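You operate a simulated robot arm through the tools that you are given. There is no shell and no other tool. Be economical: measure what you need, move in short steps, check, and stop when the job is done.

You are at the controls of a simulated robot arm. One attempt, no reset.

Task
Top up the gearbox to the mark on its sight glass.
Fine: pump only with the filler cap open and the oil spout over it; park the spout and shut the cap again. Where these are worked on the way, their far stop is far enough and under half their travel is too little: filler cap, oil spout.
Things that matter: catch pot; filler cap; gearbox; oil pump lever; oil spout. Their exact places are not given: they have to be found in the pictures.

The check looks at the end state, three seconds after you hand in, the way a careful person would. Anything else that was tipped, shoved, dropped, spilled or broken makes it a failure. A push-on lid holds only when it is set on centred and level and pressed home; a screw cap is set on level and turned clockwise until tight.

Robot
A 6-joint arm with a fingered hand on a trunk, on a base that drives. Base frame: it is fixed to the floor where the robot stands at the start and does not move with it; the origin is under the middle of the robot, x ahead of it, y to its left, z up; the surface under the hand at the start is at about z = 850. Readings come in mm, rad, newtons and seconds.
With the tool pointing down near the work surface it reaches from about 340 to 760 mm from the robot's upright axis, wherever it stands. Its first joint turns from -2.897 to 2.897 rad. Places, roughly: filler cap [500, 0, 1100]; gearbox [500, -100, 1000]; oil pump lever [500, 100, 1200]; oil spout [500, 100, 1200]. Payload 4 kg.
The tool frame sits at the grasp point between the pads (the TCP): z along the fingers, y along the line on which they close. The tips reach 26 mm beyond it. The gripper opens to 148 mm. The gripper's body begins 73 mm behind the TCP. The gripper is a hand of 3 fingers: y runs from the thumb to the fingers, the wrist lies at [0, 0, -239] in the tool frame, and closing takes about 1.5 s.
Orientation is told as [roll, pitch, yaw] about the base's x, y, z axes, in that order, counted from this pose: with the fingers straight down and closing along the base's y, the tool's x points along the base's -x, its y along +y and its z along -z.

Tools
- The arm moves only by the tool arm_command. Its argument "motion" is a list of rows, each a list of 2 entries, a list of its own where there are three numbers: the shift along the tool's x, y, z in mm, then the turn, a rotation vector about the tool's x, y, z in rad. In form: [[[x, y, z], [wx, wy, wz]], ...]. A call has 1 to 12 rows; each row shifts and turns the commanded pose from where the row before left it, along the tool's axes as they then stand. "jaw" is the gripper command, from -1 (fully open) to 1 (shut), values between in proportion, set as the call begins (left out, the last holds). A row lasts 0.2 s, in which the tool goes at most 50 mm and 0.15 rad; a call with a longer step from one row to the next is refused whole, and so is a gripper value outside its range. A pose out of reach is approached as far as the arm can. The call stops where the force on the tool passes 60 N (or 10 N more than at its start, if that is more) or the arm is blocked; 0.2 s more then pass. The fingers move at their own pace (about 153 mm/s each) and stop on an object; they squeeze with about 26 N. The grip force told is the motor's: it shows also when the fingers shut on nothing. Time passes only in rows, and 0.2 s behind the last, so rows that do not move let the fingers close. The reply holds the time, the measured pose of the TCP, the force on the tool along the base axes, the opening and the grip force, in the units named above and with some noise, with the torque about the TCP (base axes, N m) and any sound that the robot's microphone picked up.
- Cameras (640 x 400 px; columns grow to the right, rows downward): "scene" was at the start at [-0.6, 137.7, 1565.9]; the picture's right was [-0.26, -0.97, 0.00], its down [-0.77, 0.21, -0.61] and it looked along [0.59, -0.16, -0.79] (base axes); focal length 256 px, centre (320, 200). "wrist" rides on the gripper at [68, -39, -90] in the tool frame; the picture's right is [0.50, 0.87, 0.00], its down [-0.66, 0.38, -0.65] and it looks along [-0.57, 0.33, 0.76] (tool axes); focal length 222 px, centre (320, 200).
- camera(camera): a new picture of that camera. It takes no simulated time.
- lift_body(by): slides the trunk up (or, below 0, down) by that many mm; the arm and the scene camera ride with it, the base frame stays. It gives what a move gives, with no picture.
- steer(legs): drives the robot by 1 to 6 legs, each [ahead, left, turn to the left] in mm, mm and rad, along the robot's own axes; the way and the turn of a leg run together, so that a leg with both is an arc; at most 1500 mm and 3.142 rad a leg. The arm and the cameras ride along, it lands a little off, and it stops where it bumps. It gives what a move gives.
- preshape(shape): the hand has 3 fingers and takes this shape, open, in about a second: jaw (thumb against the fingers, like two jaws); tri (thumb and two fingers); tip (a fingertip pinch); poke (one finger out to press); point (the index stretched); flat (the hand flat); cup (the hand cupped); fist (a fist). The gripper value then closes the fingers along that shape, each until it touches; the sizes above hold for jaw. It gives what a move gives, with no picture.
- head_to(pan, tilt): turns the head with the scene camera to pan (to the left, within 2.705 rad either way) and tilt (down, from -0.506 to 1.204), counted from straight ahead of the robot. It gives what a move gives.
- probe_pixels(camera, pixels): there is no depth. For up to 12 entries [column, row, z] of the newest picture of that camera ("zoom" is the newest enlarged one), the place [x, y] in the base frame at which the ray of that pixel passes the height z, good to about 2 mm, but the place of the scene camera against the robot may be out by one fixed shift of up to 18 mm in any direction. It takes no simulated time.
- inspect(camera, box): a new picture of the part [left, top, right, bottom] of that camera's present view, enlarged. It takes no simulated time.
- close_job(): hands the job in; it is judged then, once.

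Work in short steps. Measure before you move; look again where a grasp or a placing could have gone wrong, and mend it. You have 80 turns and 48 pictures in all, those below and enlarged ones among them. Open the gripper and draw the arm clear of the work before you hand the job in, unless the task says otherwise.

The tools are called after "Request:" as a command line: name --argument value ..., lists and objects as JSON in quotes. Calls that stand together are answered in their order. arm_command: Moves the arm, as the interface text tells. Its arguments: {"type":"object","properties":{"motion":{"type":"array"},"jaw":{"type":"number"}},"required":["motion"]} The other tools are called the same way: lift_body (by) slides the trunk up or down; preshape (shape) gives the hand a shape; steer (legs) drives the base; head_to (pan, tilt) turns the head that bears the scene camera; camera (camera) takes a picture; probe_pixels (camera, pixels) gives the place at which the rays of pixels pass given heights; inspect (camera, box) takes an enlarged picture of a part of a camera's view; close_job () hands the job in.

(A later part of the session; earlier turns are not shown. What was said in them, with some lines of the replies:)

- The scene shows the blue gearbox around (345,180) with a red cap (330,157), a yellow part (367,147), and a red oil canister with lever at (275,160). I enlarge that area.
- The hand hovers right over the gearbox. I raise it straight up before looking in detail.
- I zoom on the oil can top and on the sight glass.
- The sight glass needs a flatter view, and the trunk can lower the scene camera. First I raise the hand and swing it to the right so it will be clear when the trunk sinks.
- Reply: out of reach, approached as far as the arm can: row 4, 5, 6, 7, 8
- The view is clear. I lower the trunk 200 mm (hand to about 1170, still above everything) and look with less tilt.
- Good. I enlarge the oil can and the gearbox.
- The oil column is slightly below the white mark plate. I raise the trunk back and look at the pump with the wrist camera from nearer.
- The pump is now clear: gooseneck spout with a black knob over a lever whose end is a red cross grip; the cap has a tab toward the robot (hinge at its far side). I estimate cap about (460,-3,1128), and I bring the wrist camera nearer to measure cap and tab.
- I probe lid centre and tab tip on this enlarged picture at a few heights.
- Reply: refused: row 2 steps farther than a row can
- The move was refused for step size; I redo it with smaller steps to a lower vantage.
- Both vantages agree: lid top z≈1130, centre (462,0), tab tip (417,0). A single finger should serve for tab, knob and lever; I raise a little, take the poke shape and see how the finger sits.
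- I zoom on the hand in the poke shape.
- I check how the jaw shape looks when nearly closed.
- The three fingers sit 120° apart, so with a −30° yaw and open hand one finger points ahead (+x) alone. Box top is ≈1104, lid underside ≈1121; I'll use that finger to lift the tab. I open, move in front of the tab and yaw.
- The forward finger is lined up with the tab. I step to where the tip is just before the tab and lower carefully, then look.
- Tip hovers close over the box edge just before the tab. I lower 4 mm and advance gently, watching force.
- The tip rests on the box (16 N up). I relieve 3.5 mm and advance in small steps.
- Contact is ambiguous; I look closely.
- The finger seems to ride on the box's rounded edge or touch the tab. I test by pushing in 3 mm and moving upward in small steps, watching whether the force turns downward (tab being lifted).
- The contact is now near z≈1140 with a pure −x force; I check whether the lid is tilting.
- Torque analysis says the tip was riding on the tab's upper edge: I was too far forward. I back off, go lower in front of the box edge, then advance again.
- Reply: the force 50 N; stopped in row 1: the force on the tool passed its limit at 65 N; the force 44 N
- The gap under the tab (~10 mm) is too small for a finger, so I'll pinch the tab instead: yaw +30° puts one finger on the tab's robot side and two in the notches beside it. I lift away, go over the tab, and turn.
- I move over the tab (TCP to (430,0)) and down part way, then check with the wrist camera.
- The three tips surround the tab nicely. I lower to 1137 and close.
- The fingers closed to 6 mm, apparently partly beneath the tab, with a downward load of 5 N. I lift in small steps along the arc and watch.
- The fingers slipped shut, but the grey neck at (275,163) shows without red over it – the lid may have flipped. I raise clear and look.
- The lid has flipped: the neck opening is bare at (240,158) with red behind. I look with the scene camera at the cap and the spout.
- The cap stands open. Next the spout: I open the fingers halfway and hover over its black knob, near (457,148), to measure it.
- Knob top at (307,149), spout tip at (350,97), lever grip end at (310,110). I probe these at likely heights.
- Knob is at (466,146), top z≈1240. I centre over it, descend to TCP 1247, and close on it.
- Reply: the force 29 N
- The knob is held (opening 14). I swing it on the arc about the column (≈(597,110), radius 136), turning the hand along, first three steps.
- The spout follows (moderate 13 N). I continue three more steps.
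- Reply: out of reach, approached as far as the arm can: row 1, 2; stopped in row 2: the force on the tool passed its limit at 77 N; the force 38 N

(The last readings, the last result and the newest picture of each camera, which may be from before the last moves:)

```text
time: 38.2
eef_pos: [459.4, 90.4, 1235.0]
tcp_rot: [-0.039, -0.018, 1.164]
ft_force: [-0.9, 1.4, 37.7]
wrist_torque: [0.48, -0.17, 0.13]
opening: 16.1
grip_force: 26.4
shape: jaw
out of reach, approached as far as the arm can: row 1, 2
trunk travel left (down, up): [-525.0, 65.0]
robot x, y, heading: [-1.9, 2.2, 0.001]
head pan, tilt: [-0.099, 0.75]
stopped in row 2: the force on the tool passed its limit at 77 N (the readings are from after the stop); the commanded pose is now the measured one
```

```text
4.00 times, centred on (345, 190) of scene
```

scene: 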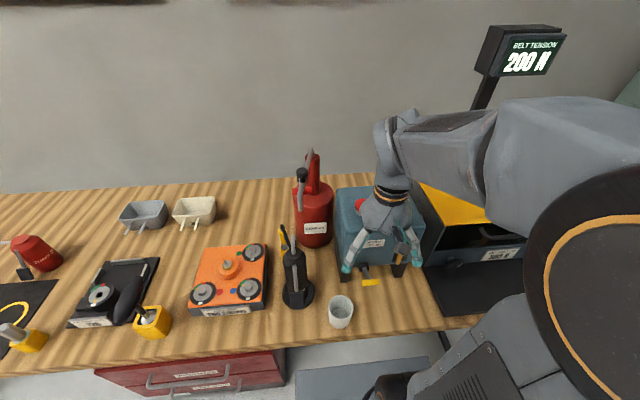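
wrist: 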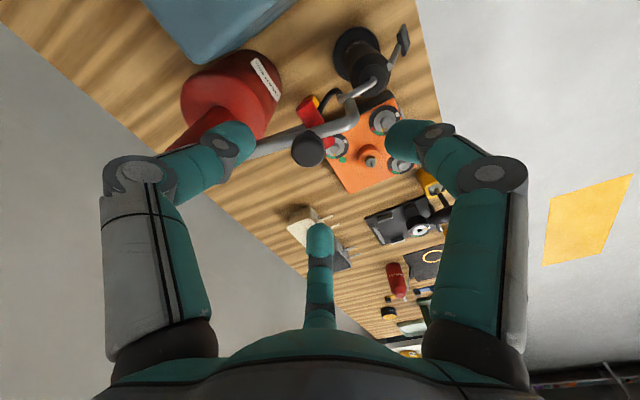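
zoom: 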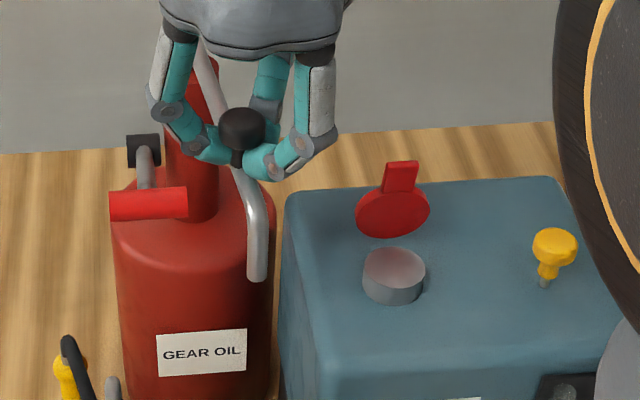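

The wrist yaw reached its limit. I release the knob, rise, level and turn the hand back, then re-grasp and go on without turning.

Request:
arm_command --motion '[[[0, 0, 0], [0, 0, 0]], [[0, 0, 0], [0, 0, 0]], [[0, 0, 0], [0, 0, 0]], [[0, 0, -20], [-0.039, 0.018, 0]], [[0, 0, -30], [0, 0, 0]], [[0, 0, 0], [0, 0, 0.15]], [[0, 0, 0], [0, 0, 0.15]], [[0, 0, 0], [0, 0, 0.15]], [[0, 0, 0], [0, 0, 0.15]], [[0, 0, 0], [0, 0, 0]]]' --jaw -0.1

Request:
camera --camera "wrist"

```text
time: 40.5
eef_pos: [448.8, 116.8, 1254.3]
tcp_rot: [0.003, 0.007, 0.563]
ft_force: [-0.2, 0.1, 0.5]
wrist_torque: [0.0, 0.02, 0.02]
opening: 80.8
grip_force: 0.1
shape: jaw
out of reach, approached as far as the arm can: row 4, 5
trunk travel left (down, up): [-525.0, 65.0]
robot x, y, heading: [-1.2, -2.5, -0.003]
head pan, tilt: [-0.099, 0.75]
```

```text
11 pictures are left
```

wrist: 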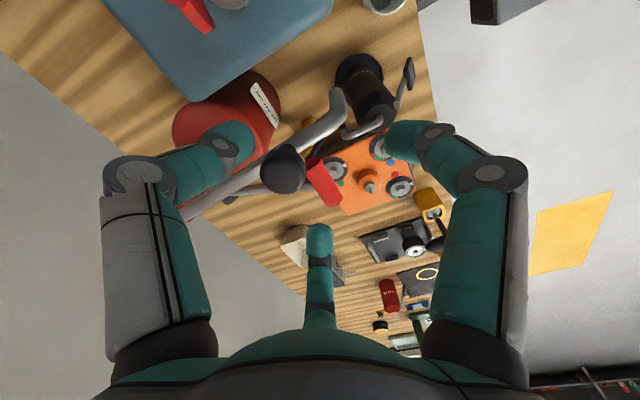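

Knob top is now at (283,160) in the wrist picture; I probe it, and the lever grip ends (312,165) and (335,205).

Request:
probe_pixels --camera "wrist" --pixels '[[283, 160, 1240], [340, 95, 1170], [312, 165, 1195], [335, 203, 1195], [323, 184, 1195]]'

```text
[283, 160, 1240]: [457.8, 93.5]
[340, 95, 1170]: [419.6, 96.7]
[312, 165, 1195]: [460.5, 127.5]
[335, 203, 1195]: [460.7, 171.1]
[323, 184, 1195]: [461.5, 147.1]
```

Knob is at (458,94). I rise, centre, lower and close on it.

Request:
arm_command --motion '[[[0, 0, -20], [0, 0, 0]], [[4.8, -24.5, 0], [0, 0, 0]], [[0, 0, 27], [0, 0, 0]], [[0, 0, 0], [0, 0, 0]]]'

Request:
arm_command --motion '[[[0, 0, 0], [0, 0, 0]], [[0, 0, 0], [0, 0, 0]], [[0, 0, 0], [0, 0, 0]], [[0, 0, 0], [0, 0, 0]], [[0, 0, 2], [0, 0, 0]]]' --jaw 1

Request:
arm_command --motion '[[[3.4, -19.7, 0], [0, 0, -0.08]], [[5.8, -18.1, 0], [0, 0, -0.08]], [[0, 0, 0], [0, 0, 0]]]'

```text
time: 41.5
eef_pos: [455.6, 94.2, 1248.0]
tcp_rot: [0.001, 0.009, 0.565]
ft_force: [0.0, 0.1, -1.1]
wrist_torque: [0.01, 0.0, 0.02]
opening: 81.0
grip_force: 0.1
shape: jaw
trunk travel left (down, up): [-525.0, 65.0]
robot x, y, heading: [2.4, 3.1, -0.002]
head pan, tilt: [-0.099, 0.75]
```

```text
time: 42.6
eef_pos: [456.1, 93.4, 1245.2]
tcp_rot: [0.001, 0.01, 0.566]
ft_force: [-3.8, -0.8, -10.0]
wrist_torque: [-0.03, 0.08, -0.03]
opening: 9.8
grip_force: 25.6
shape: jaw
trunk travel left (down, up): [-525.0, 65.0]
robot x, y, heading: [-0.2, -1.7, 0.004]
head pan, tilt: [-0.099, 0.75]
```

```text
time: 43.5
eef_pos: [467.9, 55.8, 1246.3]
tcp_rot: [0.005, 0.011, 0.726]
ft_force: [-18.9, -6.8, -31.6]
wrist_torque: [-0.25, 0.27, 0.06]
opening: 8.9
grip_force: 26.2
shape: jaw
trunk travel left (down, up): [-525.0, 65.0]
robot x, y, heading: [3.5, -3.0, 0.001]
head pan, tilt: [-0.099, 0.75]
```

It follows; the knob pulls toward −x, so I take less +x and lower 2 mm in the next two steps.

Request:
arm_command --motion '[[[6.8, -16.7, 2], [0, 0, -0.08]], [[5.7, -16.6, 0], [0, 0, -0.08]], [[0, 0, 0], [0, 0, 0]]]'

Request:
inspect --camera "scene" --box '[290, 140, 400, 240]'

```text
time: 44.2
eef_pos: [483.7, 25.0, 1244.6]
tcp_rot: [0.001, 0.007, 0.885]
ft_force: [-8.7, -6.2, -14.4]
wrist_torque: [-0.14, 0.12, 0.06]
opening: 8.5
grip_force: 25.5
shape: jaw
trunk travel left (down, up): [-525.0, 65.0]
robot x, y, heading: [-0.0, -2.0, -0.0]
head pan, tilt: [-0.099, 0.75]
```

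```text
4.00 times, centred on (345, 190) of scene
```

zoom: 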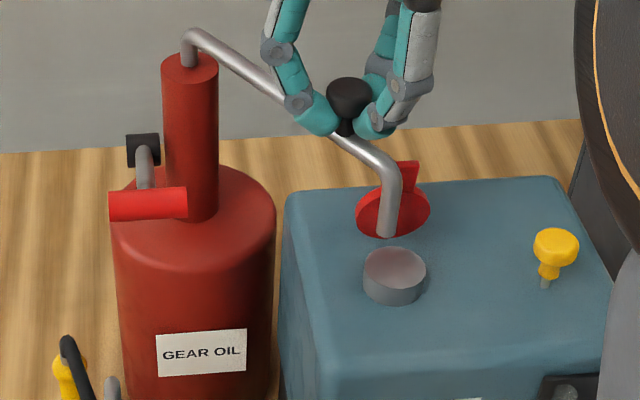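

The tip appears over the neck (computed about (460,−3)). I nudge a little further to feel for the far stop.

Request:
arm_command --motion '[[[1, -4.9, 0], [0, 0, 0]], [[1, -4.9, 0], [0, 0, 0]], [[0, 0, 0], [0, 0, 0]]]'

```text
time: 45.0
eef_pos: [490.4, 17.7, 1243.2]
tcp_rot: [0.006, 0.007, 0.883]
ft_force: [-7.0, -5.0, -8.5]
wrist_torque: [-0.14, 0.04, 0.07]
opening: 8.7
grip_force: 26.0
shape: jaw
trunk travel left (down, up): [-525.0, 65.0]
robot x, y, heading: [-1.6, -0.8, -0.003]
head pan, tilt: [-0.099, 0.75]
```

Still free. I check alignment again from the scene.

Request:
inspect --camera "scene" --box '[325, 165, 385, 215]'

```text
8.00 times, centred on (355, 190) of scene
```

zoom: 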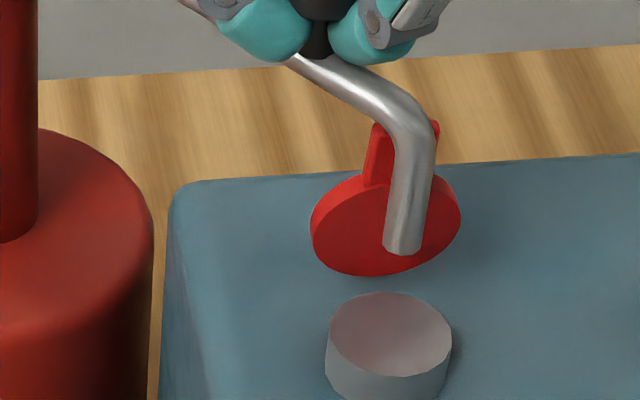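

I probe tip and neck positions from this enlarged view.

Request:
probe_pixels --camera "zoom" --pixels '[[390, 333, 1121], [402, 250, 1150], [402, 250, 1160], [402, 250, 1170], [402, 250, 1165]]'

```text
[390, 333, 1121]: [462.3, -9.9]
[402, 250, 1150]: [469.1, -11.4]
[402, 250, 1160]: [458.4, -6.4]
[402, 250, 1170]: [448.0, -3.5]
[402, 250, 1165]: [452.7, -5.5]
```

The tip is within ~10 mm of the neck centre, still slightly short. I swing 5 mm more, then release the knob and rise.

Request:
arm_command --motion '[[[1, -4.9, 0], [0, 0, 0]], [[0, 0, 0], [0, 0, 0]]]'

Request:
arm_command --motion '[[[0, 0, 0], [0, 0, 0]], [[0, 0, 0], [0, 0, 0]], [[0, 0, 0], [0, 0, 0]], [[0, 0, -30], [0, 0, 0]], [[0, 0, -35], [0, 0, 0]], [[0, 0, 0], [0, 0, 0]]]' --jaw 0

```text
time: 45.6
eef_pos: [494.0, 15.1, 1243.5]
tcp_rot: [0.006, 0.009, 0.884]
ft_force: [-14.4, 1.8, -16.5]
wrist_torque: [-0.1, 0.12, 0.12]
opening: 8.2
grip_force: 25.9
shape: jaw
trunk travel left (down, up): [-525.0, 65.0]
robot x, y, heading: [-3.3, 0.4, -0.002]
head pan, tilt: [-0.099, 0.75]
```

```text
time: 47.0
eef_pos: [486.1, 37.4, 1281.4]
tcp_rot: [-0.003, 0.008, 0.877]
ft_force: [-0.4, -0.3, -0.6]
wrist_torque: [0.03, 0.02, 0.0]
opening: 73.8
grip_force: 0.0
shape: jaw
out of reach, approached as far as the arm can: row 4, 5
trunk travel left (down, up): [-525.0, 65.0]
robot x, y, heading: [2.5, 0.4, -0.0]
head pan, tilt: [-0.099, 0.75]
```

Now the lever: I turn the hand back, go above the red grip at (461,148) and close the fingers; then look to confirm the spout stayed.

Request:
arm_command --motion '[[[0, 0, -10], [0, 0, 0.15]], [[0, 0, -10], [0, 0, 0.15]], [[0, 0, 0], [0, 0, 0.15]], [[-7.6, 36.8, 0], [0, 0, 0]], [[-7.6, 36.8, 0], [0, 0, 0]], [[-7.6, 36.8, 0], [0, 0, 0]], [[0, 0, 0], [0, 0, 0]], [[0, 0, 0], [0, 0, 0]]]' --jaw 1

Request:
inspect --camera "scene" --box '[290, 130, 420, 250]'

```text
time: 48.9
eef_pos: [461.5, 146.1, 1301.5]
tcp_rot: [0.002, 0.008, 0.434]
ft_force: [1.0, -0.1, -0.7]
wrist_torque: [0.01, -0.02, 0.02]
opening: 0.0
grip_force: 25.9
shape: jaw
trunk travel left (down, up): [-525.0, 65.0]
robot x, y, heading: [0.1, -2.4, -0.003]
head pan, tilt: [-0.099, 0.75]
```

```text
3.33 times, centred on (355, 190) of scene
```

zoom: 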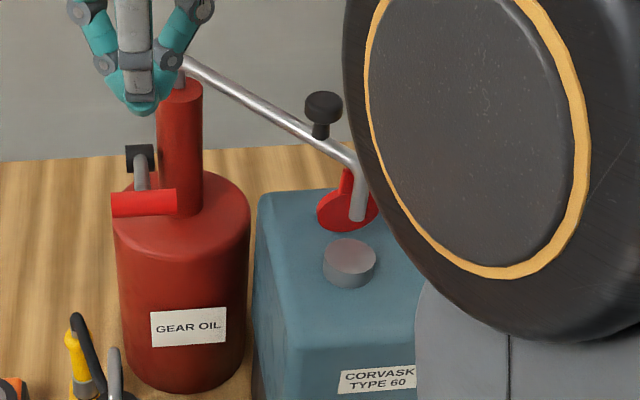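

The spout tip is still over the neck. I descend onto the lever grip and press gently in steps.

Request:
arm_command --motion '[[[0, 0, 35], [0, 0, 0]], [[0, 0, 30], [0, 0, 0]], [[0, 0, 10], [0, 0, 0]], [[0, 0, 10], [0, 0, 0]], [[0, 0, 0], [0, 0, 0]]]'

```text
time: 50.0
eef_pos: [459.7, 143.6, 1217.3]
tcp_rot: [0.002, 0.008, 0.433]
ft_force: [0.1, -0.5, 2.1]
wrist_torque: [0.01, 0.0, 0.0]
opening: 0.1
grip_force: 25.9
shape: jaw
trunk travel left (down, up): [-525.0, 65.0]
robot x, y, heading: [1.8, -0.7, -0.0]
head pan, tilt: [-0.099, 0.75]
```

Light contact begins (2 N). I press 30 mm further.

Request:
arm_command --motion '[[[0, 0, 10], [0, 0, 0]], [[0, 0, 10], [0, 0, 0]], [[0, 0, 10], [0, 0, 0]], [[0, 0, 0], [0, 0, 0]]]'

```text
time: 51.0
eef_pos: [458.4, 144.3, 1186.3]
tcp_rot: [0.001, 0.01, 0.436]
ft_force: [0.8, 0.6, 3.4]
wrist_torque: [-0.02, 0.0, 0.03]
opening: 0.1
grip_force: 26.5
shape: jaw
trunk travel left (down, up): [-525.0, 65.0]
robot x, y, heading: [0.7, 1.9, 0.001]
head pan, tilt: [-0.099, 0.75]
```

The lever yields at ~3 N. I press on another 30 mm, following the arc slightly toward the column.

Request:
arm_command --motion '[[[-1.8, -0.8, 10], [0, 0, 0]], [[-2.2, -1, 10], [0, 0, 0]], [[-2.8, -1.3, 10], [0, 0, 0]], [[0, 0, 0], [0, 0, 0]]]'

Request:
inspect --camera "scene" --box '[290, 130, 390, 230]'

```text
time: 52.0
eef_pos: [464.9, 145.4, 1156.3]
tcp_rot: [0.002, 0.008, 0.435]
ft_force: [-0.9, 0.3, 4.2]
wrist_torque: [0.02, 0.02, 0.0]
opening: 0.0
grip_force: 25.6
shape: jaw
trunk travel left (down, up): [-525.0, 65.0]
robot x, y, heading: [3.0, -0.8, -0.006]
head pan, tilt: [-0.099, 0.75]
```

```text
4.00 times, centred on (340, 180) of scene
```

zoom: 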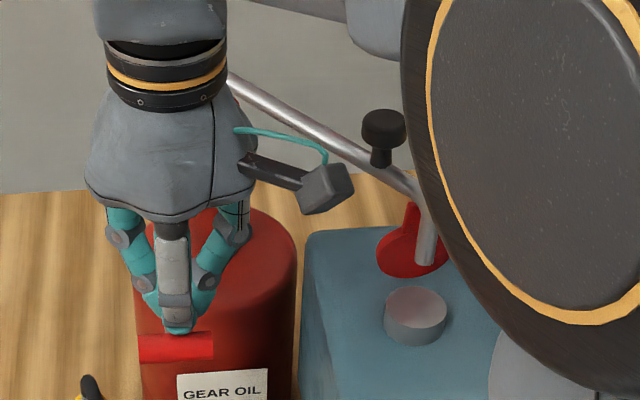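

The lever grip is pressed far down and appears sprung. I let it rise, go up high and swing the hand right, then lower the trunk for the same sight-glass view as before.

Request:
arm_command --motion '[[[0, 0, -25], [0, 0, 0]], [[0, 0, -35], [0, 0, 0]], [[0, 0, -45], [0, 0, 0]], [[0, 0, -45], [0, 0, 0]], [[0, 0, -45], [0, 0, 0]]]'

Request:
arm_command --motion '[[[34, -20, 0], [0, 0, 0.145]], [[34, -20, 0], [0, 0, 0.145]], [[34, -20, 0], [0, 0, 0.145]], [[10, -40, 0], [0, 0, 0]], [[0, -45, 0], [0, 0, 0]], [[0, -45, 0], [0, 0, 0]], [[0, -45, 0], [0, 0, 0]], [[0, -45, 0], [0, 0, 0]], [[0, -45, 0], [0, 0, 0]]]'

```text
time: 53.2
eef_pos: [469.3, 148.0, 1353.3]
tcp_rot: [0.002, 0.011, 0.435]
ft_force: [0.3, 0.6, 0.0]
wrist_torque: [0.01, -0.04, -0.04]
opening: 0.2
grip_force: 25.8
shape: jaw
trunk travel left (down, up): [-525.0, 65.0]
robot x, y, heading: [1.5, -4.7, 0.003]
head pan, tilt: [-0.099, 0.75]
```

```text
time: 55.2
eef_pos: [381.8, -206.4, 1355.2]
tcp_rot: [-0.003, 0.01, 0.0]
ft_force: [-0.2, 0.7, 0.2]
wrist_torque: [-0.03, -0.02, 0.0]
opening: 0.0
grip_force: 26.1
shape: jaw
trunk travel left (down, up): [-525.0, 65.0]
robot x, y, heading: [0.0, 0.1, -0.001]
head pan, tilt: [-0.099, 0.75]
```

Request:
lift_body --by -200

Request:
head_to --pan 0.0 --tilt 0.6

Request:
inspect --camera "scene" --box '[420, 200, 500, 280]'

```text
time: 57.4
eef_pos: [381.0, -204.9, 1155.9]
tcp_rot: [-0.005, 0.009, 0.0]
ft_force: [-0.8, 0.3, -0.8]
wrist_torque: [0.02, 0.01, -0.02]
opening: 0.1
grip_force: 26.5
shape: jaw
trunk travel left (down, up): [-325.0, 265.0]
robot x, y, heading: [3.0, 0.9, 0.005]
head pan, tilt: [-0.099, 0.75]
```

```text
time: 58.1
eef_pos: [382.6, -205.1, 1155.2]
tcp_rot: [-0.003, 0.008, 0.0]
ft_force: [0.2, -0.4, -0.5]
wrist_torque: [0.02, 0.0, 0.01]
opening: 0.0
grip_force: 26.0
shape: jaw
trunk travel left (down, up): [-325.0, 265.0]
robot x, y, heading: [7.0, 2.2, -0.003]
head pan, tilt: [0.0, 0.6]
```

```text
5.00 times, centred on (460, 240) of scene
```

zoom: 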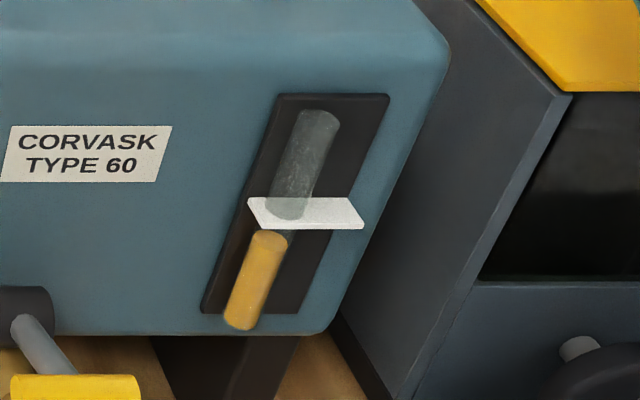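

The level has not changed. I check lever and spout tip positions from this low view.

Request:
inspect --camera "scene" --box '[300, 110, 430, 195]'

```text
4.71 times, centred on (365, 152) of scene
```

zoom: 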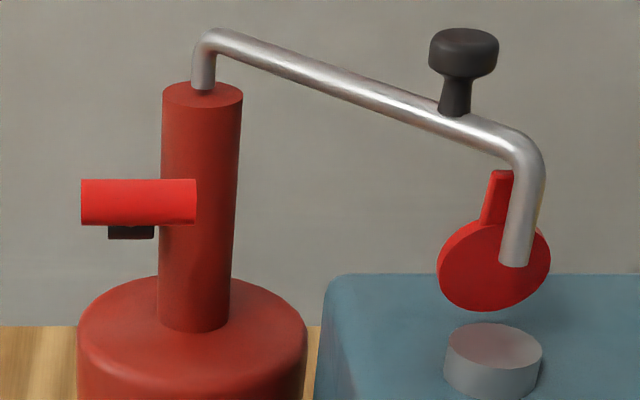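

The lever springs back up. I probe tip and neck here to refine the spout alignment.

Request:
probe_pixels --camera "zoom" --pixels '[[494, 345, 1121], [515, 262, 1150], [515, 262, 1155], [515, 262, 1160], [515, 262, 1165], [515, 262, 1170], [202, 95, 1187], [202, 95, 1195], [202, 95, 1205], [463, 45, 1240]]'

```text
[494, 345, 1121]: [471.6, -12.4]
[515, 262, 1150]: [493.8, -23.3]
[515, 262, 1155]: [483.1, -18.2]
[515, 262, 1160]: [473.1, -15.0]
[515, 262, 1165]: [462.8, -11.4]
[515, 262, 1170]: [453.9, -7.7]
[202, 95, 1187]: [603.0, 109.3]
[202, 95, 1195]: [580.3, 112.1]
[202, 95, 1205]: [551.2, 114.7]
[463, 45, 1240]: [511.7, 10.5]
```

Spout tip is within ~6 mm of the neck centre, so the stroke was likely too short. I return above the lever for a full stroke.

Request:
lift_body --by 200

Request:
arm_command --motion '[[[-9.9, 43.9, 0], [0, 0, 0]], [[-9.9, 43.9, 0], [0, 0, 0]], [[-9.9, 43.9, 0], [0, 0, 0]], [[-9.9, 43.9, 0], [0, 0, 0]], [[-9.9, 43.9, 0], [0, 0, 0]], [[-9.9, 43.9, 0], [0, 0, 0]], [[-9.9, 43.9, 0], [0, 0, 0]], [[-9.9, 43.9, 0], [0, 0, 0]], [[0, 0, 40], [0, 0, 0]], [[0, 0, 40], [0, 0, 0]], [[0, 0, 40], [0, 0, 0]], [[0, 0, 0], [0, 0, 0]]]'

```text
time: 60.3
eef_pos: [382.9, -204.8, 1354.9]
tcp_rot: [-0.003, 0.009, 0.001]
ft_force: [-0.1, -0.3, 0.0]
wrist_torque: [-0.02, 0.0, 0.01]
opening: 0.3
grip_force: 25.7
shape: jaw
trunk travel left (down, up): [-525.0, 65.0]
robot x, y, heading: [1.4, 0.7, -0.004]
head pan, tilt: [0.0, 0.6]
```

```text
time: 62.9
eef_pos: [461.5, 146.2, 1236.7]
tcp_rot: [-0.001, 0.009, 0.0]
ft_force: [0.0, -0.5, -0.3]
wrist_torque: [0.0, -0.02, 0.0]
opening: 0.0
grip_force: 26.3
shape: jaw
trunk travel left (down, up): [-525.0, 65.0]
robot x, y, heading: [-0.5, 0.8, -0.0]
head pan, tilt: [0.0, 0.6]
```

I press through the arc in small steps toward the bottom stop.

Request:
arm_command --motion '[[[-2, 0, 20], [0, 0, 0]], [[-3, 0, 20], [0, 0, 0]], [[-3, 0, 15], [0, 0, 0]], [[-5, 0, 15], [0, 0, 0]], [[-5, 0, 13], [0, 0, 0]], [[-6, 0, 12], [0, 0, 0]], [[0, 0, 0], [0, 0, 0]]]'

```text
time: 64.5
eef_pos: [483.3, 145.5, 1140.3]
tcp_rot: [-0.004, 0.008, 0.0]
ft_force: [-1.7, -0.3, 5.5]
wrist_torque: [0.01, 0.06, 0.0]
opening: 0.0
grip_force: 26.3
shape: jaw
trunk travel left (down, up): [-525.0, 65.0]
robot x, y, heading: [1.6, 2.7, -0.0]
head pan, tilt: [0.0, 0.6]
```

Force rises gently (5.5 N); I continue downward.

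Request:
arm_command --motion '[[[-5, 0, 8], [0, 0, 0]], [[-6, 0, 8], [0, 0, 0]], [[-6, 0, 7], [0, 0, 0]], [[0, 0, 0], [0, 0, 0]], [[0, 0, 0], [0, 0, 0]]]'

```text
time: 65.3
eef_pos: [493.8, 146.4, 1126.8]
tcp_rot: [0.006, -0.002, -0.002]
ft_force: [-14.4, -0.5, 35.4]
wrist_torque: [0.14, 0.48, -0.02]
opening: 0.1
grip_force: 26.3
shape: jaw
trunk travel left (down, up): [-525.0, 65.0]
robot x, y, heading: [0.1, 1.0, -0.004]
head pan, tilt: [0.0, 0.6]
stopped in row 3: the force on the tool passed its limit at 68 N (the readings are from after the stop); the commanded pose is now the measured one
```

Bottom stop reached. I release along the arc and go look at the level.

Request:
arm_command --motion '[[[8, 0, -20], [0, 0, 0]], [[10, 0, -25], [0, 0, 0]], [[8, 0, -30], [0, 0, 0]], [[5, 0, -40], [0, 0, 0]], [[0, 0, -40], [0, 0, 0]], [[0, 0, -40], [0, 0, 0]], [[0, 0, -34], [0, 0, 0]]]'

Request:
arm_command --motion '[[[9.9, -43.9, 0], [0, 0, 0]], [[9.9, -43.9, 0], [0, 0, 0]], [[9.9, -43.9, 0], [0, 0, 0]], [[9.9, -43.9, 0], [0, 0, 0]], [[9.9, -43.9, 0], [0, 0, 0]], [[9.9, -43.9, 0], [0, 0, 0]], [[9.9, -43.9, 0], [0, 0, 0]], [[9.9, -43.9, 0], [0, 0, 0]]]'

Request:
lift_body --by -200

Request:
inspect --camera "scene" --box '[420, 200, 500, 280]'

```text
time: 66.9
eef_pos: [467.9, 145.9, 1353.8]
tcp_rot: [0.0, 0.004, -0.005]
ft_force: [-0.3, -0.4, -0.7]
wrist_torque: [0.01, 0.08, 0.0]
opening: 0.0
grip_force: 25.5
shape: jaw
trunk travel left (down, up): [-525.0, 65.0]
robot x, y, heading: [-0.7, -0.5, 0.003]
head pan, tilt: [0.0, 0.6]
```

```text
time: 68.7
eef_pos: [385.4, -206.6, 1346.6]
tcp_rot: [0.002, 0.006, -0.003]
ft_force: [0.0, 0.6, 0.0]
wrist_torque: [-0.02, 0.0, 0.0]
opening: 0.2
grip_force: 25.5
shape: jaw
trunk travel left (down, up): [-525.0, 65.0]
robot x, y, heading: [-3.1, -7.8, -0.003]
head pan, tilt: [0.0, 0.6]
```

```text
time: 70.8
eef_pos: [386.8, -204.6, 1146.8]
tcp_rot: [0.001, 0.003, -0.003]
ft_force: [0.5, -0.2, -0.2]
wrist_torque: [-0.02, -0.02, -0.01]
opening: 0.2
grip_force: 25.8
shape: jaw
trunk travel left (down, up): [-325.0, 265.0]
robot x, y, heading: [-3.0, -0.7, 0.002]
head pan, tilt: [0.0, 0.6]
```

```text
5.00 times, centred on (460, 240) of scene
```

zoom: 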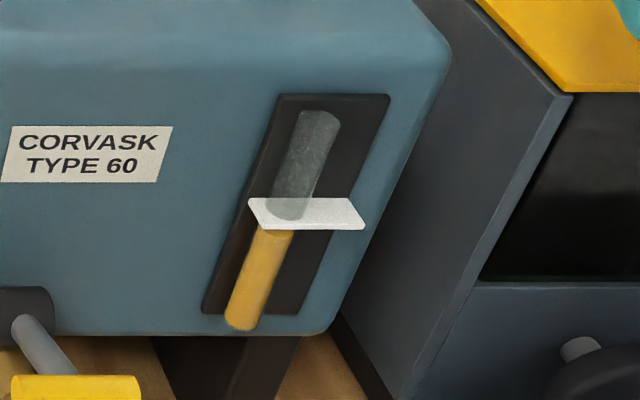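

One full stroke raised the oil to just under/behind the mark plate, but this steep view hides the exact level. I back the robot off 400 mm and sink the trunk for a nearly level look.

Request:
steer --legs '[[-400, 0, 0]]'

Request:
lift_body --by -230

Request:
head_to --pan -0.33 --tilt 0.2

```text
time: 73.3
eef_pos: [-5.3, -206.8, 1146.3]
tcp_rot: [0.003, 0.005, -0.005]
ft_force: [0.2, 0.0, 0.1]
wrist_torque: [0.0, 0.0, 0.03]
opening: 0.0
grip_force: 26.0
shape: jaw
trunk travel left (down, up): [-325.0, 265.0]
robot x, y, heading: [-392.2, -0.6, -0.001]
head pan, tilt: [0.0, 0.6]
```

```text
time: 75.7
eef_pos: [-4.7, -204.8, 917.2]
tcp_rot: [0.003, 0.004, -0.006]
ft_force: [-0.6, -0.1, 1.1]
wrist_torque: [-0.04, -0.01, 0.03]
opening: 0.0
grip_force: 25.9
shape: jaw
trunk travel left (down, up): [-95.0, 495.0]
robot x, y, heading: [-390.1, -3.1, 0.002]
head pan, tilt: [0.0, 0.6]
```

```text
time: 76.6
eef_pos: [-5.2, -205.9, 916.9]
tcp_rot: [0.001, 0.005, -0.006]
ft_force: [0.7, -0.4, -0.1]
wrist_torque: [0.01, -0.02, -0.02]
opening: 0.0
grip_force: 26.2
shape: jaw
trunk travel left (down, up): [-95.0, 495.0]
robot x, y, heading: [-392.7, 0.1, -0.004]
head pan, tilt: [-0.33, 0.201]
```

Request:
inspect --camera "scene" --box '[285, 172, 355, 228]'

```text
7.14 times, centred on (320, 200) of scene
```

zoom: 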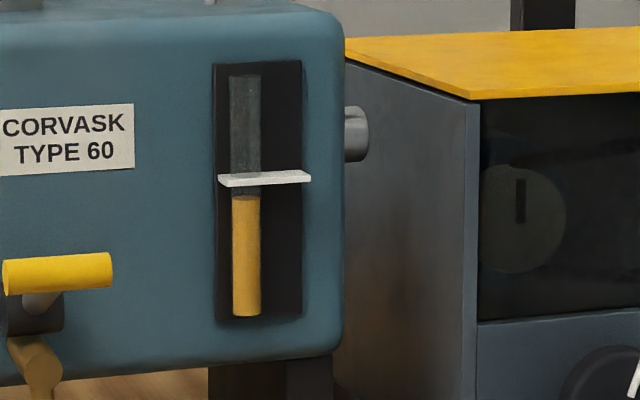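

Clear: oil at row 195, mark plate about row 180, i.e. ~6 mm short, which matches about one more stroke. I return to the bench.

Request:
lift_body --by 430

Request:
steer --legs '[[400, 0, 0]]'

```text
refused: 430 is not a number from -400 to 400
```

```text
time: 79.0
eef_pos: [390.1, -209.1, 916.1]
tcp_rot: [0.001, 0.006, -0.008]
ft_force: [-2.1, -0.3, 0.1]
wrist_torque: [0.0, -0.15, -0.02]
opening: 0.0
grip_force: 26.2
shape: jaw
trunk travel left (down, up): [-95.0, 495.0]
robot x, y, heading: [4.5, 1.0, -0.008]
head pan, tilt: [-0.33, 0.201]
```

The lift was refused but the drive happened, so the hand is low in front of the yellow-topped machine with only a 2 N touch. I back straight out the same way, then lift in two parts before returning.

Request:
steer --legs '[[-400, 0, 0]]'

Request:
lift_body --by 230

Request:
lift_body --by 200

Request:
head_to --pan -0.33 --tilt 0.5

```text
time: 81.5
eef_pos: [1.4, -206.0, 915.5]
tcp_rot: [0.002, 0.006, -0.006]
ft_force: [-0.4, -0.6, -0.1]
wrist_torque: [0.03, 0.01, 0.0]
opening: 0.0
grip_force: 26.0
shape: jaw
trunk travel left (down, up): [-95.0, 495.0]
robot x, y, heading: [-387.6, 1.1, -0.006]
head pan, tilt: [-0.33, 0.201]
```

```text
time: 83.9
eef_pos: [1.0, -205.9, 1148.0]
tcp_rot: [0.003, 0.005, -0.007]
ft_force: [0.2, 0.4, -0.1]
wrist_torque: [0.01, -0.02, 0.01]
opening: 0.0
grip_force: 26.6
shape: jaw
trunk travel left (down, up): [-325.0, 265.0]
robot x, y, heading: [-383.7, 4.2, -0.002]
head pan, tilt: [-0.33, 0.201]
```

```text
time: 86.1
eef_pos: [0.6, -206.7, 1347.1]
tcp_rot: [0.003, 0.006, -0.009]
ft_force: [0.6, 0.0, 0.5]
wrist_torque: [-0.04, 0.01, -0.05]
opening: 0.1
grip_force: 26.0
shape: jaw
trunk travel left (down, up): [-525.0, 65.0]
robot x, y, heading: [-386.1, 3.0, -0.003]
head pan, tilt: [-0.33, 0.201]
```

```text
time: 86.9
eef_pos: [-0.4, -205.7, 1347.6]
tcp_rot: [0.003, 0.005, -0.008]
ft_force: [-0.4, -0.4, 0.2]
wrist_torque: [-0.01, 0.0, 0.01]
opening: 0.0
grip_force: 26.4
shape: jaw
trunk travel left (down, up): [-525.0, 65.0]
robot x, y, heading: [-386.6, 1.9, 0.0]
head pan, tilt: [-0.33, 0.499]
```

Nothing was felt. Now forward again at height.

Request:
steer --legs '[[387, 0, 0]]'

```text
time: 89.3
eef_pos: [392.0, -206.5, 1345.9]
tcp_rot: [0.002, 0.008, -0.003]
ft_force: [-0.1, -0.3, -0.6]
wrist_torque: [0.01, 0.0, 0.02]
opening: 0.0
grip_force: 26.1
shape: jaw
trunk travel left (down, up): [-525.0, 65.0]
robot x, y, heading: [2.3, -1.1, -0.001]
head pan, tilt: [-0.33, 0.499]
```

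Hand is at (392,−206,1346). I go over the lever, then make the second full stroke and release.

Request:
arm_command --motion '[[[-8.6, 44, 0], [0, 0, 0]], [[-8.6, 44, 0], [0, 0, 0]], [[-8.6, 44, 0], [0, 0, 0]], [[-8.6, 44, 0], [0, 0, 0]], [[-8.6, 44, 0], [0, 0, 0]], [[-8.6, 44, 0], [0, 0, 0]], [[-8.6, 44, 0], [0, 0, 0]], [[-8.6, 44, 0], [0, 0, 0]], [[0, 0, 37], [0, 0, 0]], [[0, 0, 37], [0, 0, 0]], [[0, 0, 36], [0, 0, 0]], [[0, 0, 0], [0, 0, 0]]]'

Request:
arm_command --motion '[[[-2, 0, 20], [0, 0, 0]], [[-3, 0, 20], [0, 0, 0]], [[-3, 0, 15], [0, 0, 0]], [[-5, 0, 15], [0, 0, 0]], [[-5, 0, 13], [0, 0, 0]], [[-6, 0, 12], [0, 0, 0]], [[0, 0, 0], [0, 0, 0]]]'

Request:
arm_command --motion '[[[-5, 0, 7], [0, 0, 0]], [[-6, 0, 7], [0, 0, 0]], [[-3, 0, 4], [0, 0, 0]], [[-2, 0, 4], [0, 0, 0]], [[0, 0, 0], [0, 0, 0]]]'

```text
time: 91.9
eef_pos: [463.8, 146.9, 1237.6]
tcp_rot: [0.003, 0.005, -0.003]
ft_force: [-0.3, -0.1, -0.5]
wrist_torque: [0.0, 0.0, 0.02]
opening: 0.1
grip_force: 26.6
shape: jaw
trunk travel left (down, up): [-525.0, 65.0]
robot x, y, heading: [4.5, -1.0, -0.002]
head pan, tilt: [-0.33, 0.499]
```

```text
time: 93.5
eef_pos: [484.2, 145.6, 1142.7]
tcp_rot: [0.001, 0.006, -0.003]
ft_force: [-2.0, 0.1, 5.5]
wrist_torque: [0.04, 0.06, 0.01]
opening: 0.2
grip_force: 25.4
shape: jaw
trunk travel left (down, up): [-525.0, 65.0]
robot x, y, heading: [4.8, 3.9, 0.001]
head pan, tilt: [-0.33, 0.499]
```

```text
time: 94.6
eef_pos: [496.1, 148.4, 1126.7]
tcp_rot: [0.009, -0.005, -0.005]
ft_force: [-10.1, 2.2, 34.9]
wrist_torque: [0.15, 0.4, 0.04]
opening: 0.1
grip_force: 26.1
shape: jaw
trunk travel left (down, up): [-525.0, 65.0]
robot x, y, heading: [8.2, -1.9, 0.0]
head pan, tilt: [-0.33, 0.499]
stopped in row 5: the force on the tool passed its limit at 62 N (the readings are from after the stop); the commanded pose is now the measured one
```

Second full stroke done. I release, move right, back off and sink for the level check.

Request:
arm_command --motion '[[[8, 0, -20], [0, 0, 0]], [[10, 0, -25], [0, 0, 0]], [[8, 0, -30], [0, 0, 0]], [[5, 0, -40], [0, 0, 0]], [[0, 0, -40], [0, 0, 0]], [[0, 0, -40], [0, 0, 0]], [[0, 0, -30], [0, 0, 0]]]'

Request:
arm_command --motion '[[[8.6, -44, 0], [0, 0, 0]], [[8.6, -44, 0], [0, 0, 0]], [[8.6, -44, 0], [0, 0, 0]], [[8.6, -44, 0], [0, 0, 0]], [[8.6, -44, 0], [0, 0, 0]], [[8.6, -44, 0], [0, 0, 0]], [[8.6, -44, 0], [0, 0, 0]], [[8.6, -44, 0], [0, 0, 0]]]'

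Request:
steer --legs '[[-400, 0, 0]]'

Request:
lift_body --by -400

Request:
head_to --pan -0.3 --tilt 0.2

Request:
inspect --camera "scene" --box '[235, 120, 355, 235]'

```text
time: 96.2
eef_pos: [469.1, 145.2, 1349.6]
tcp_rot: [0.003, 0.002, -0.005]
ft_force: [0.2, 0.0, -0.2]
wrist_torque: [-0.01, 0.0, 0.0]
opening: 0.0
grip_force: 25.5
shape: jaw
trunk travel left (down, up): [-525.0, 65.0]
robot x, y, heading: [5.8, 0.2, 0.001]
head pan, tilt: [-0.33, 0.499]
```

```text
time: 98.0
eef_pos: [402.3, -206.1, 1344.2]
tcp_rot: [0.007, 0.002, -0.004]
ft_force: [0.0, 0.2, -0.1]
wrist_torque: [0.0, 0.0, -0.01]
opening: 0.2
grip_force: 26.2
shape: jaw
trunk travel left (down, up): [-525.0, 65.0]
robot x, y, heading: [2.2, -2.2, -0.001]
head pan, tilt: [-0.33, 0.499]
```

```text
time: 100.5
eef_pos: [8.3, -207.2, 1344.3]
tcp_rot: [0.006, 0.003, -0.019]
ft_force: [-0.1, 0.2, 0.0]
wrist_torque: [-0.02, -0.01, 0.0]
opening: 0.3
grip_force: 26.7
shape: jaw
trunk travel left (down, up): [-525.0, 65.0]
robot x, y, heading: [-379.7, 0.3, -0.017]
head pan, tilt: [-0.33, 0.499]
```

```text
time: 104.3
eef_pos: [8.2, -207.0, 944.2]
tcp_rot: [0.005, 0.0, -0.021]
ft_force: [1.1, 0.0, 0.1]
wrist_torque: [-0.01, -0.01, 0.03]
opening: 0.2
grip_force: 26.1
shape: jaw
trunk travel left (down, up): [-125.0, 465.0]
robot x, y, heading: [-386.1, 2.9, -0.015]
head pan, tilt: [-0.33, 0.499]
```

```text
time: 105.1
eef_pos: [8.2, -207.6, 944.6]
tcp_rot: [0.005, 0.002, -0.021]
ft_force: [-0.4, -0.1, 0.1]
wrist_torque: [0.02, -0.02, 0.02]
opening: 0.0
grip_force: 25.8
shape: jaw
trunk travel left (down, up): [-125.0, 465.0]
robot x, y, heading: [-384.8, 2.9, -0.012]
head pan, tilt: [-0.3, 0.201]
```

```text
3.48 times, centred on (295, 178) of scene
```

zoom: 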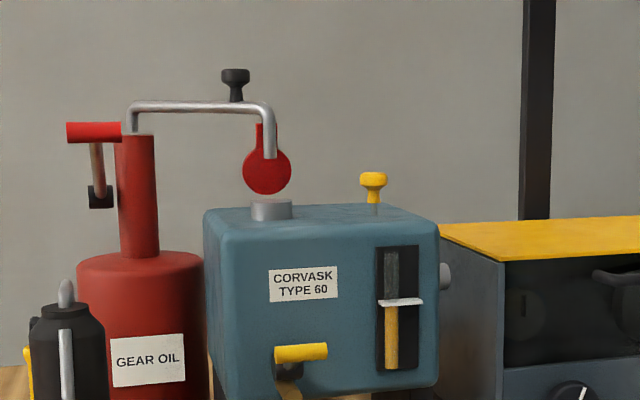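

The oil now reaches the mark plate with nothing above it, so the level is right. Spout is still over the neck. I return at height to park the spout.

Request:
lift_body --by 400

Request:
steer --legs '[[385, 0, 0.013]]'

Request:
head_to --pan -0.1 --tilt 0.75

```text
time: 109.0
eef_pos: [8.2, -207.8, 1343.6]
tcp_rot: [0.005, 0.001, -0.022]
ft_force: [-0.6, 0.2, -0.9]
wrist_torque: [-0.01, -0.02, -0.01]
opening: 0.0
grip_force: 25.6
shape: jaw
trunk travel left (down, up): [-525.0, 65.0]
robot x, y, heading: [-386.5, 3.7, -0.016]
head pan, tilt: [-0.3, 0.201]
```

```text
time: 111.4
eef_pos: [397.3, -206.8, 1343.8]
tcp_rot: [0.004, 0.001, -0.007]
ft_force: [-0.3, 0.1, -0.3]
wrist_torque: [0.01, 0.02, 0.02]
opening: 0.0
grip_force: 26.7
shape: jaw
trunk travel left (down, up): [-525.0, 65.0]
robot x, y, heading: [-0.7, 3.5, -0.008]
head pan, tilt: [-0.3, 0.201]
```

```text
time: 112.3
eef_pos: [397.1, -206.6, 1344.3]
tcp_rot: [0.005, 0.003, -0.008]
ft_force: [-0.5, 0.7, 0.2]
wrist_torque: [-0.01, 0.01, -0.04]
opening: 0.0
grip_force: 25.8
shape: jaw
trunk travel left (down, up): [-525.0, 65.0]
robot x, y, heading: [1.9, -0.4, -0.004]
head pan, tilt: [-0.099, 0.75]
```

I go above the knob at (493,15), fingers half open, lower and close.

Request:
arm_command --motion '[[[-19.2, 44.3, 0], [0, 0, 0]], [[-19.2, 44.3, 0], [0, 0, 0]], [[-19.2, 44.3, 0], [0, 0, 0]], [[-19.2, 44.3, 0], [0, 0, 0]], [[-19.2, 44.3, 0], [0, 0, 0]], [[0, 0, 0], [0, 0, -0.15]], [[0, 0, 0], [0, 0, -0.15]], [[0, 0, 0], [0, 0, -0.15]], [[0, 0, 0], [0, 0, 0]]]' --jaw -0.15

Request:
arm_command --motion '[[[0, 0, 35], [0, 0, 0]], [[0, 0, 35], [0, 0, 0]], [[0, 0, 14], [0, 0, 0]], [[0, 0, 13], [0, 0, 0]], [[0, 0, 0], [0, 0, 0]]]'

Request:
arm_command --motion '[[[0, 0, 0], [0, 0, 0]], [[0, 0, 0], [0, 0, 0]], [[0, 0, 0], [0, 0, 0]], [[0, 0, 0], [0, 0, 0]], [[0, 0, 0], [0, 0, 0]]]' --jaw 1

```text
time: 114.3
eef_pos: [494.8, 12.0, 1345.9]
tcp_rot: [0.005, -0.002, 0.442]
ft_force: [0.9, -0.5, 0.8]
wrist_torque: [0.0, -0.01, 0.02]
opening: 85.2
grip_force: 0.0
shape: jaw
trunk travel left (down, up): [-525.0, 65.0]
robot x, y, heading: [2.6, 0.7, -0.006]
head pan, tilt: [-0.099, 0.75]
```

```text
time: 115.5
eef_pos: [496.7, 13.5, 1248.9]
tcp_rot: [0.006, 0.0, 0.443]
ft_force: [-0.6, 0.0, 0.1]
wrist_torque: [0.03, 0.01, 0.01]
opening: 85.0
grip_force: 0.1
shape: jaw
trunk travel left (down, up): [-525.0, 65.0]
robot x, y, heading: [1.3, 2.0, -0.004]
head pan, tilt: [-0.099, 0.75]
```

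```text
time: 116.8
eef_pos: [495.5, 13.6, 1249.2]
tcp_rot: [0.006, -0.002, 0.442]
ft_force: [0.4, 0.0, -0.8]
wrist_torque: [-0.02, 0.03, 0.0]
opening: 0.8
grip_force: 25.8
shape: jaw
trunk travel left (down, up): [-525.0, 65.0]
robot x, y, heading: [0.9, -2.7, -0.008]
head pan, tilt: [-0.099, 0.75]
```

The fingers closed on nothing, likely just above the knob. I reopen, lower 7 mm and close again.

Request:
arm_command --motion '[[[0, 0, 0], [0, 0, 0]], [[0, 0, 0], [0, 0, 0]], [[0, 0, 0], [0, 0, 0]], [[0, 0, 0], [0, 0, 0]], [[0, 0, 7], [0, 0, 0]], [[0, 0, 0], [0, 0, 0]]]' --jaw -0.15

Request:
arm_command --motion '[[[0, 0, 0], [0, 0, 0]], [[0, 0, 0], [0, 0, 0]], [[0, 0, 0], [0, 0, 0]], [[0, 0, 0], [0, 0, 0]], [[0, 0, 0], [0, 0, 0]]]' --jaw 1

```text
time: 118.2
eef_pos: [494.9, 14.5, 1241.9]
tcp_rot: [0.005, -0.002, 0.44]
ft_force: [0.0, -0.6, 3.3]
wrist_torque: [0.12, -0.12, -0.01]
opening: 84.2
grip_force: 0.1
shape: jaw
trunk travel left (down, up): [-525.0, 65.0]
robot x, y, heading: [1.9, -1.7, -0.005]
head pan, tilt: [-0.099, 0.75]
```

```text
time: 119.3
eef_pos: [495.5, 14.0, 1243.0]
tcp_rot: [0.006, -0.003, 0.439]
ft_force: [-0.1, -1.1, 0.5]
wrist_torque: [0.0, 0.0, 0.0]
opening: 4.8
grip_force: 25.8
shape: jaw
trunk travel left (down, up): [-525.0, 65.0]
robot x, y, heading: [2.1, -4.9, -0.005]
head pan, tilt: [-0.099, 0.75]
```

Grip reads 4.8 mm, possibly the stem. I try one arc step back and watch for resistance.

Request:
arm_command --motion '[[[2, 9.8, 0], [0, 0, 0]], [[2, 9.8, 0], [0, 0, 0]], [[0, 0, 0], [0, 0, 0]]]'

```text
time: 120.2
eef_pos: [482.9, 28.6, 1241.8]
tcp_rot: [0.007, -0.002, 0.444]
ft_force: [0.6, 0.6, 0.4]
wrist_torque: [0.0, 0.04, 0.01]
opening: 4.7
grip_force: 26.2
shape: jaw
trunk travel left (down, up): [-525.0, 65.0]
robot x, y, heading: [2.0, -3.1, -0.005]
head pan, tilt: [-0.099, 0.75]
```

No resistance, so I check with the wrist camera.

Request:
camera --camera "wrist"

```text
1 pictures are left
```

wrist: 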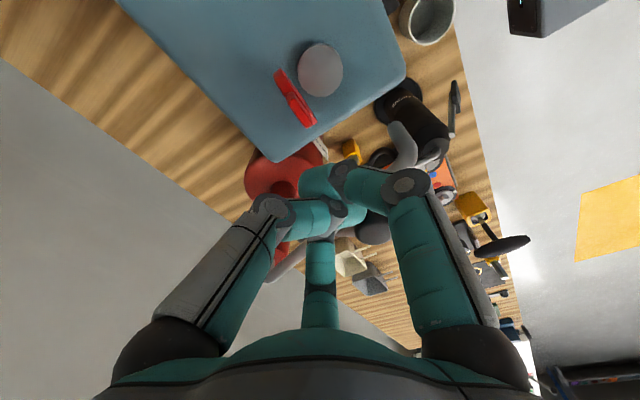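

The bundle is behind the knob (375,228), already pushing the spout toward its parking side. I probe the knob position.

Request:
probe_pixels --camera "wrist" --pixels '[[375, 226, 1240], [375, 226, 1235], [403, 150, 1170], [322, 70, 1121]]'

```text
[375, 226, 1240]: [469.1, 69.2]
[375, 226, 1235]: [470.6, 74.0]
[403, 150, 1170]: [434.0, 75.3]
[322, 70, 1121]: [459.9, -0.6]
```

Knob at (469,70) ahead of the closed fingers. I keep pushing it along the arc toward its parking place at (466,146).

Request:
arm_command --motion '[[[0.2, 20.5, 0], [0, 0, 0]], [[-0.5, 19.7, 0], [0, 0, 0]], [[-4.1, 19.1, 0], [0, 0, 0]], [[-4.2, 13.5, 0], [0, 0, 0]], [[0, 0, 0], [0, 0, 0]]]'

Request:
arm_command --motion '[[[-2.5, 4.5, 0], [0, 0, 0]], [[-2.5, 4.5, 0], [0, 0, 0]], [[-2.5, 4.5, 0], [0, 0, 0]], [[0, 0, 0], [0, 0, 0]]]'

```text
time: 121.3
eef_pos: [461.7, 99.4, 1241.5]
tcp_rot: [0.005, -0.003, 0.44]
ft_force: [0.6, -0.7, 0.9]
wrist_torque: [0.05, -0.04, -0.01]
opening: 4.6
grip_force: 25.8
shape: jaw
trunk travel left (down, up): [-525.0, 65.0]
robot x, y, heading: [-3.9, -1.1, -0.008]
head pan, tilt: [-0.099, 0.75]
```

```text
time: 122.3
eef_pos: [460.5, 115.0, 1243.2]
tcp_rot: [0.004, -0.002, 0.439]
ft_force: [2.7, -7.4, -0.5]
wrist_torque: [-0.01, -0.03, -0.15]
opening: 4.2
grip_force: 25.8
shape: jaw
trunk travel left (down, up): [-525.0, 65.0]
robot x, y, heading: [0.9, -2.6, -0.005]
head pan, tilt: [-0.099, 0.75]
```

Resistance of 7 N appears – the parking stop. I press a few mm more to be sure.

Request:
arm_command --motion '[[[-2, 3.5, 0], [0, 0, 0]], [[-2, 3.5, 0], [0, 0, 0]], [[0, 0, 0], [0, 0, 0]]]'

```text
time: 123.2
eef_pos: [462.4, 118.7, 1243.9]
tcp_rot: [0.007, -0.003, 0.439]
ft_force: [-4.9, -27.5, 1.3]
wrist_torque: [-0.03, 0.08, -0.02]
opening: 3.1
grip_force: 26.2
shape: jaw
trunk travel left (down, up): [-525.0, 65.0]
robot x, y, heading: [-0.6, 1.8, -0.004]
head pan, tilt: [-0.099, 0.75]
```

27 N: firmly at the stop, spout parked. I back off, rise, and go behind the upright lid (x≈550, y=0), lowering to TCP ≈1180.

Request:
arm_command --motion '[[[6.4, -13.5, 0], [0, 0, 0]], [[0, 0, -40], [0, 0, 0]], [[0, 0, -30], [0, 0, 0]], [[-11.9, -43.9, 0], [0, 0, 0]], [[-11.9, -43.9, 0], [0, 0, 0]], [[-16, -38, 0], [0, 0, 0]], [[0, 0, 0], [0, 0, 0]]]'

Request:
arm_command --motion '[[[0, 0, 0], [0, 0, 0]], [[0, 0, 40], [0, 0, 0]], [[0, 0, 40], [0, 0, 0]], [[0, 0, 40], [0, 0, 0]], [[0, 0, 10], [0, 0, 0]], [[0, 0, 0], [0, 0, 0]]]'

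```text
time: 124.8
eef_pos: [554.8, 7.3, 1310.1]
tcp_rot: [0.006, -0.002, 0.437]
ft_force: [0.6, -0.1, -1.0]
wrist_torque: [0.03, 0.01, 0.0]
opening: 4.2
grip_force: 26.3
shape: jaw
trunk travel left (down, up): [-525.0, 65.0]
robot x, y, heading: [-3.7, -0.2, -0.005]
head pan, tilt: [-0.099, 0.75]
```

```text
time: 126.2
eef_pos: [551.0, 10.8, 1179.5]
tcp_rot: [0.003, -0.002, 0.44]
ft_force: [-0.5, 0.6, -0.2]
wrist_torque: [0.0, 0.0, -0.02]
opening: 4.1
grip_force: 25.8
shape: jaw
trunk travel left (down, up): [-525.0, 65.0]
robot x, y, heading: [2.2, -1.2, -0.004]
head pan, tilt: [-0.099, 0.75]
```

Clear behind the lid. I push toward the robot (−x).

Request:
arm_command --motion '[[[19, 6.8, 0], [0, 0, 0]], [[19, 6.8, 0], [0, 0, 0]], [[19, 6.8, 0], [0, 0, 0]], [[19, 6.8, 0], [0, 0, 0]], [[19, 6.8, 0], [0, 0, 0]], [[0, 0, 0], [0, 0, 0]]]'

```text
time: 127.5
eef_pos: [451.6, 0.5, 1184.8]
tcp_rot: [0.005, -0.002, 0.44]
ft_force: [-0.8, -0.2, 0.3]
wrist_torque: [0.01, 0.01, -0.01]
opening: 4.0
grip_force: 26.3
shape: jaw
trunk travel left (down, up): [-525.0, 65.0]
robot x, y, heading: [4.2, 0.6, -0.005]
head pan, tilt: [-0.099, 0.75]
```

The push met nothing left standing, so the lid likely fell shut. I press down gently over (455,0) to seat it.

Request:
arm_command --motion '[[[0, 0, 15], [0, 0, 0]], [[0, 0, 8], [0, 0, 0]], [[0, 0, 5], [0, 0, 0]], [[0, 0, 4], [0, 0, 0]], [[0, 0, 3], [0, 0, 0]], [[0, 0, 3], [0, 0, 0]], [[0, 0, 0], [0, 0, 0]]]'

```text
time: 129.2
eef_pos: [451.1, 1.9, 1144.5]
tcp_rot: [0.002, -0.007, 0.44]
ft_force: [6.6, 8.2, 38.9]
wrist_torque: [0.24, -0.25, 0.02]
opening: 6.6
grip_force: 26.3
shape: jaw
trunk travel left (down, up): [-525.0, 65.0]
robot x, y, heading: [1.8, -2.0, -0.004]
head pan, tilt: [-0.099, 0.75]
```

Contact at the closed-lid height with 39 N: the lid is seated. I rise, move clear to the right, open the hand, and take the last picture.

Request:
arm_command --motion '[[[0, 0, -40], [0, 0, 0]], [[0, 0, -40], [0, 0, 0]], [[0, 0, -40], [0, 0, 0]], [[0, 0, -40], [0, 0, 0]], [[0, 0, -40], [0, 0, 0]], [[35, -27.6, 0], [0, 0, 0]], [[35, -27.6, 0], [0, 0, 0]], [[35, -27.6, 0], [0, 0, 0]], [[35, -27.6, 0], [0, 0, 0]], [[35, -27.6, 0], [0, 0, 0]]]'

Request:
arm_command --motion '[[[0, 0, 0], [0, 0, 0]], [[0, 0, 0], [0, 0, 0]], [[0, 0, 0], [0, 0, 0]], [[0, 0, 0], [0, 0, 0]]]' --jaw -1

Request:
inspect --camera "scene" --box '[280, 120, 450, 260]'

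```text
time: 131.3
eef_pos: [372.9, -134.0, 1281.9]
tcp_rot: [0.0, -0.001, 0.434]
ft_force: [-0.9, 0.6, 0.7]
wrist_torque: [0.01, -0.02, -0.02]
opening: 3.8
grip_force: 26.2
shape: jaw
out of reach, approached as far as the arm can: row 8, 9, 10
trunk travel left (down, up): [-525.0, 65.0]
robot x, y, heading: [1.7, -0.1, -0.006]
head pan, tilt: [-0.099, 0.75]
```

```text
time: 132.3
eef_pos: [373.4, -133.0, 1281.4]
tcp_rot: [0.0, 0.0, 0.435]
ft_force: [0.2, 0.5, -0.3]
wrist_torque: [0.03, 0.0, 0.01]
opening: 147.6
grip_force: 0.1
shape: jaw
trunk travel left (down, up): [-525.0, 65.0]
robot x, y, heading: [-0.7, 0.8, -0.005]
head pan, tilt: [-0.099, 0.75]
```

```text
2.86 times, centred on (365, 190) of scene
```

zoom: 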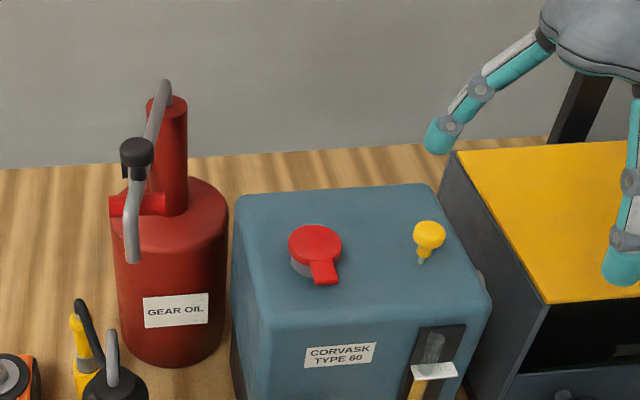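

The last picture shows the cap shut, the spout parked over the lever as at the start, the oil up at the mark plate, and the open hand clear of everything. I hand in.

Request:
close_job

```text
The job is handed in.
```

I handed the job in: the gearbox took two full pump strokes, the spout is back at its stop, the filler cap is shut, and the hand is open and clear of the work.

- **Oil level:** the oil now reaches the white mark plate, with none visible above it. The plate hides the last few millimetres, so I could not see the exact level.
- **Short stroke:** an earlier part-press of the lever added no oil.
- **Drive slip:** after a refused lift I drove forward with the hand still low in front of the yellow-topped machine. I felt about 2 N and backed straight out. I saw nothing out of place in the later pictures, but they do not show the whole machine.
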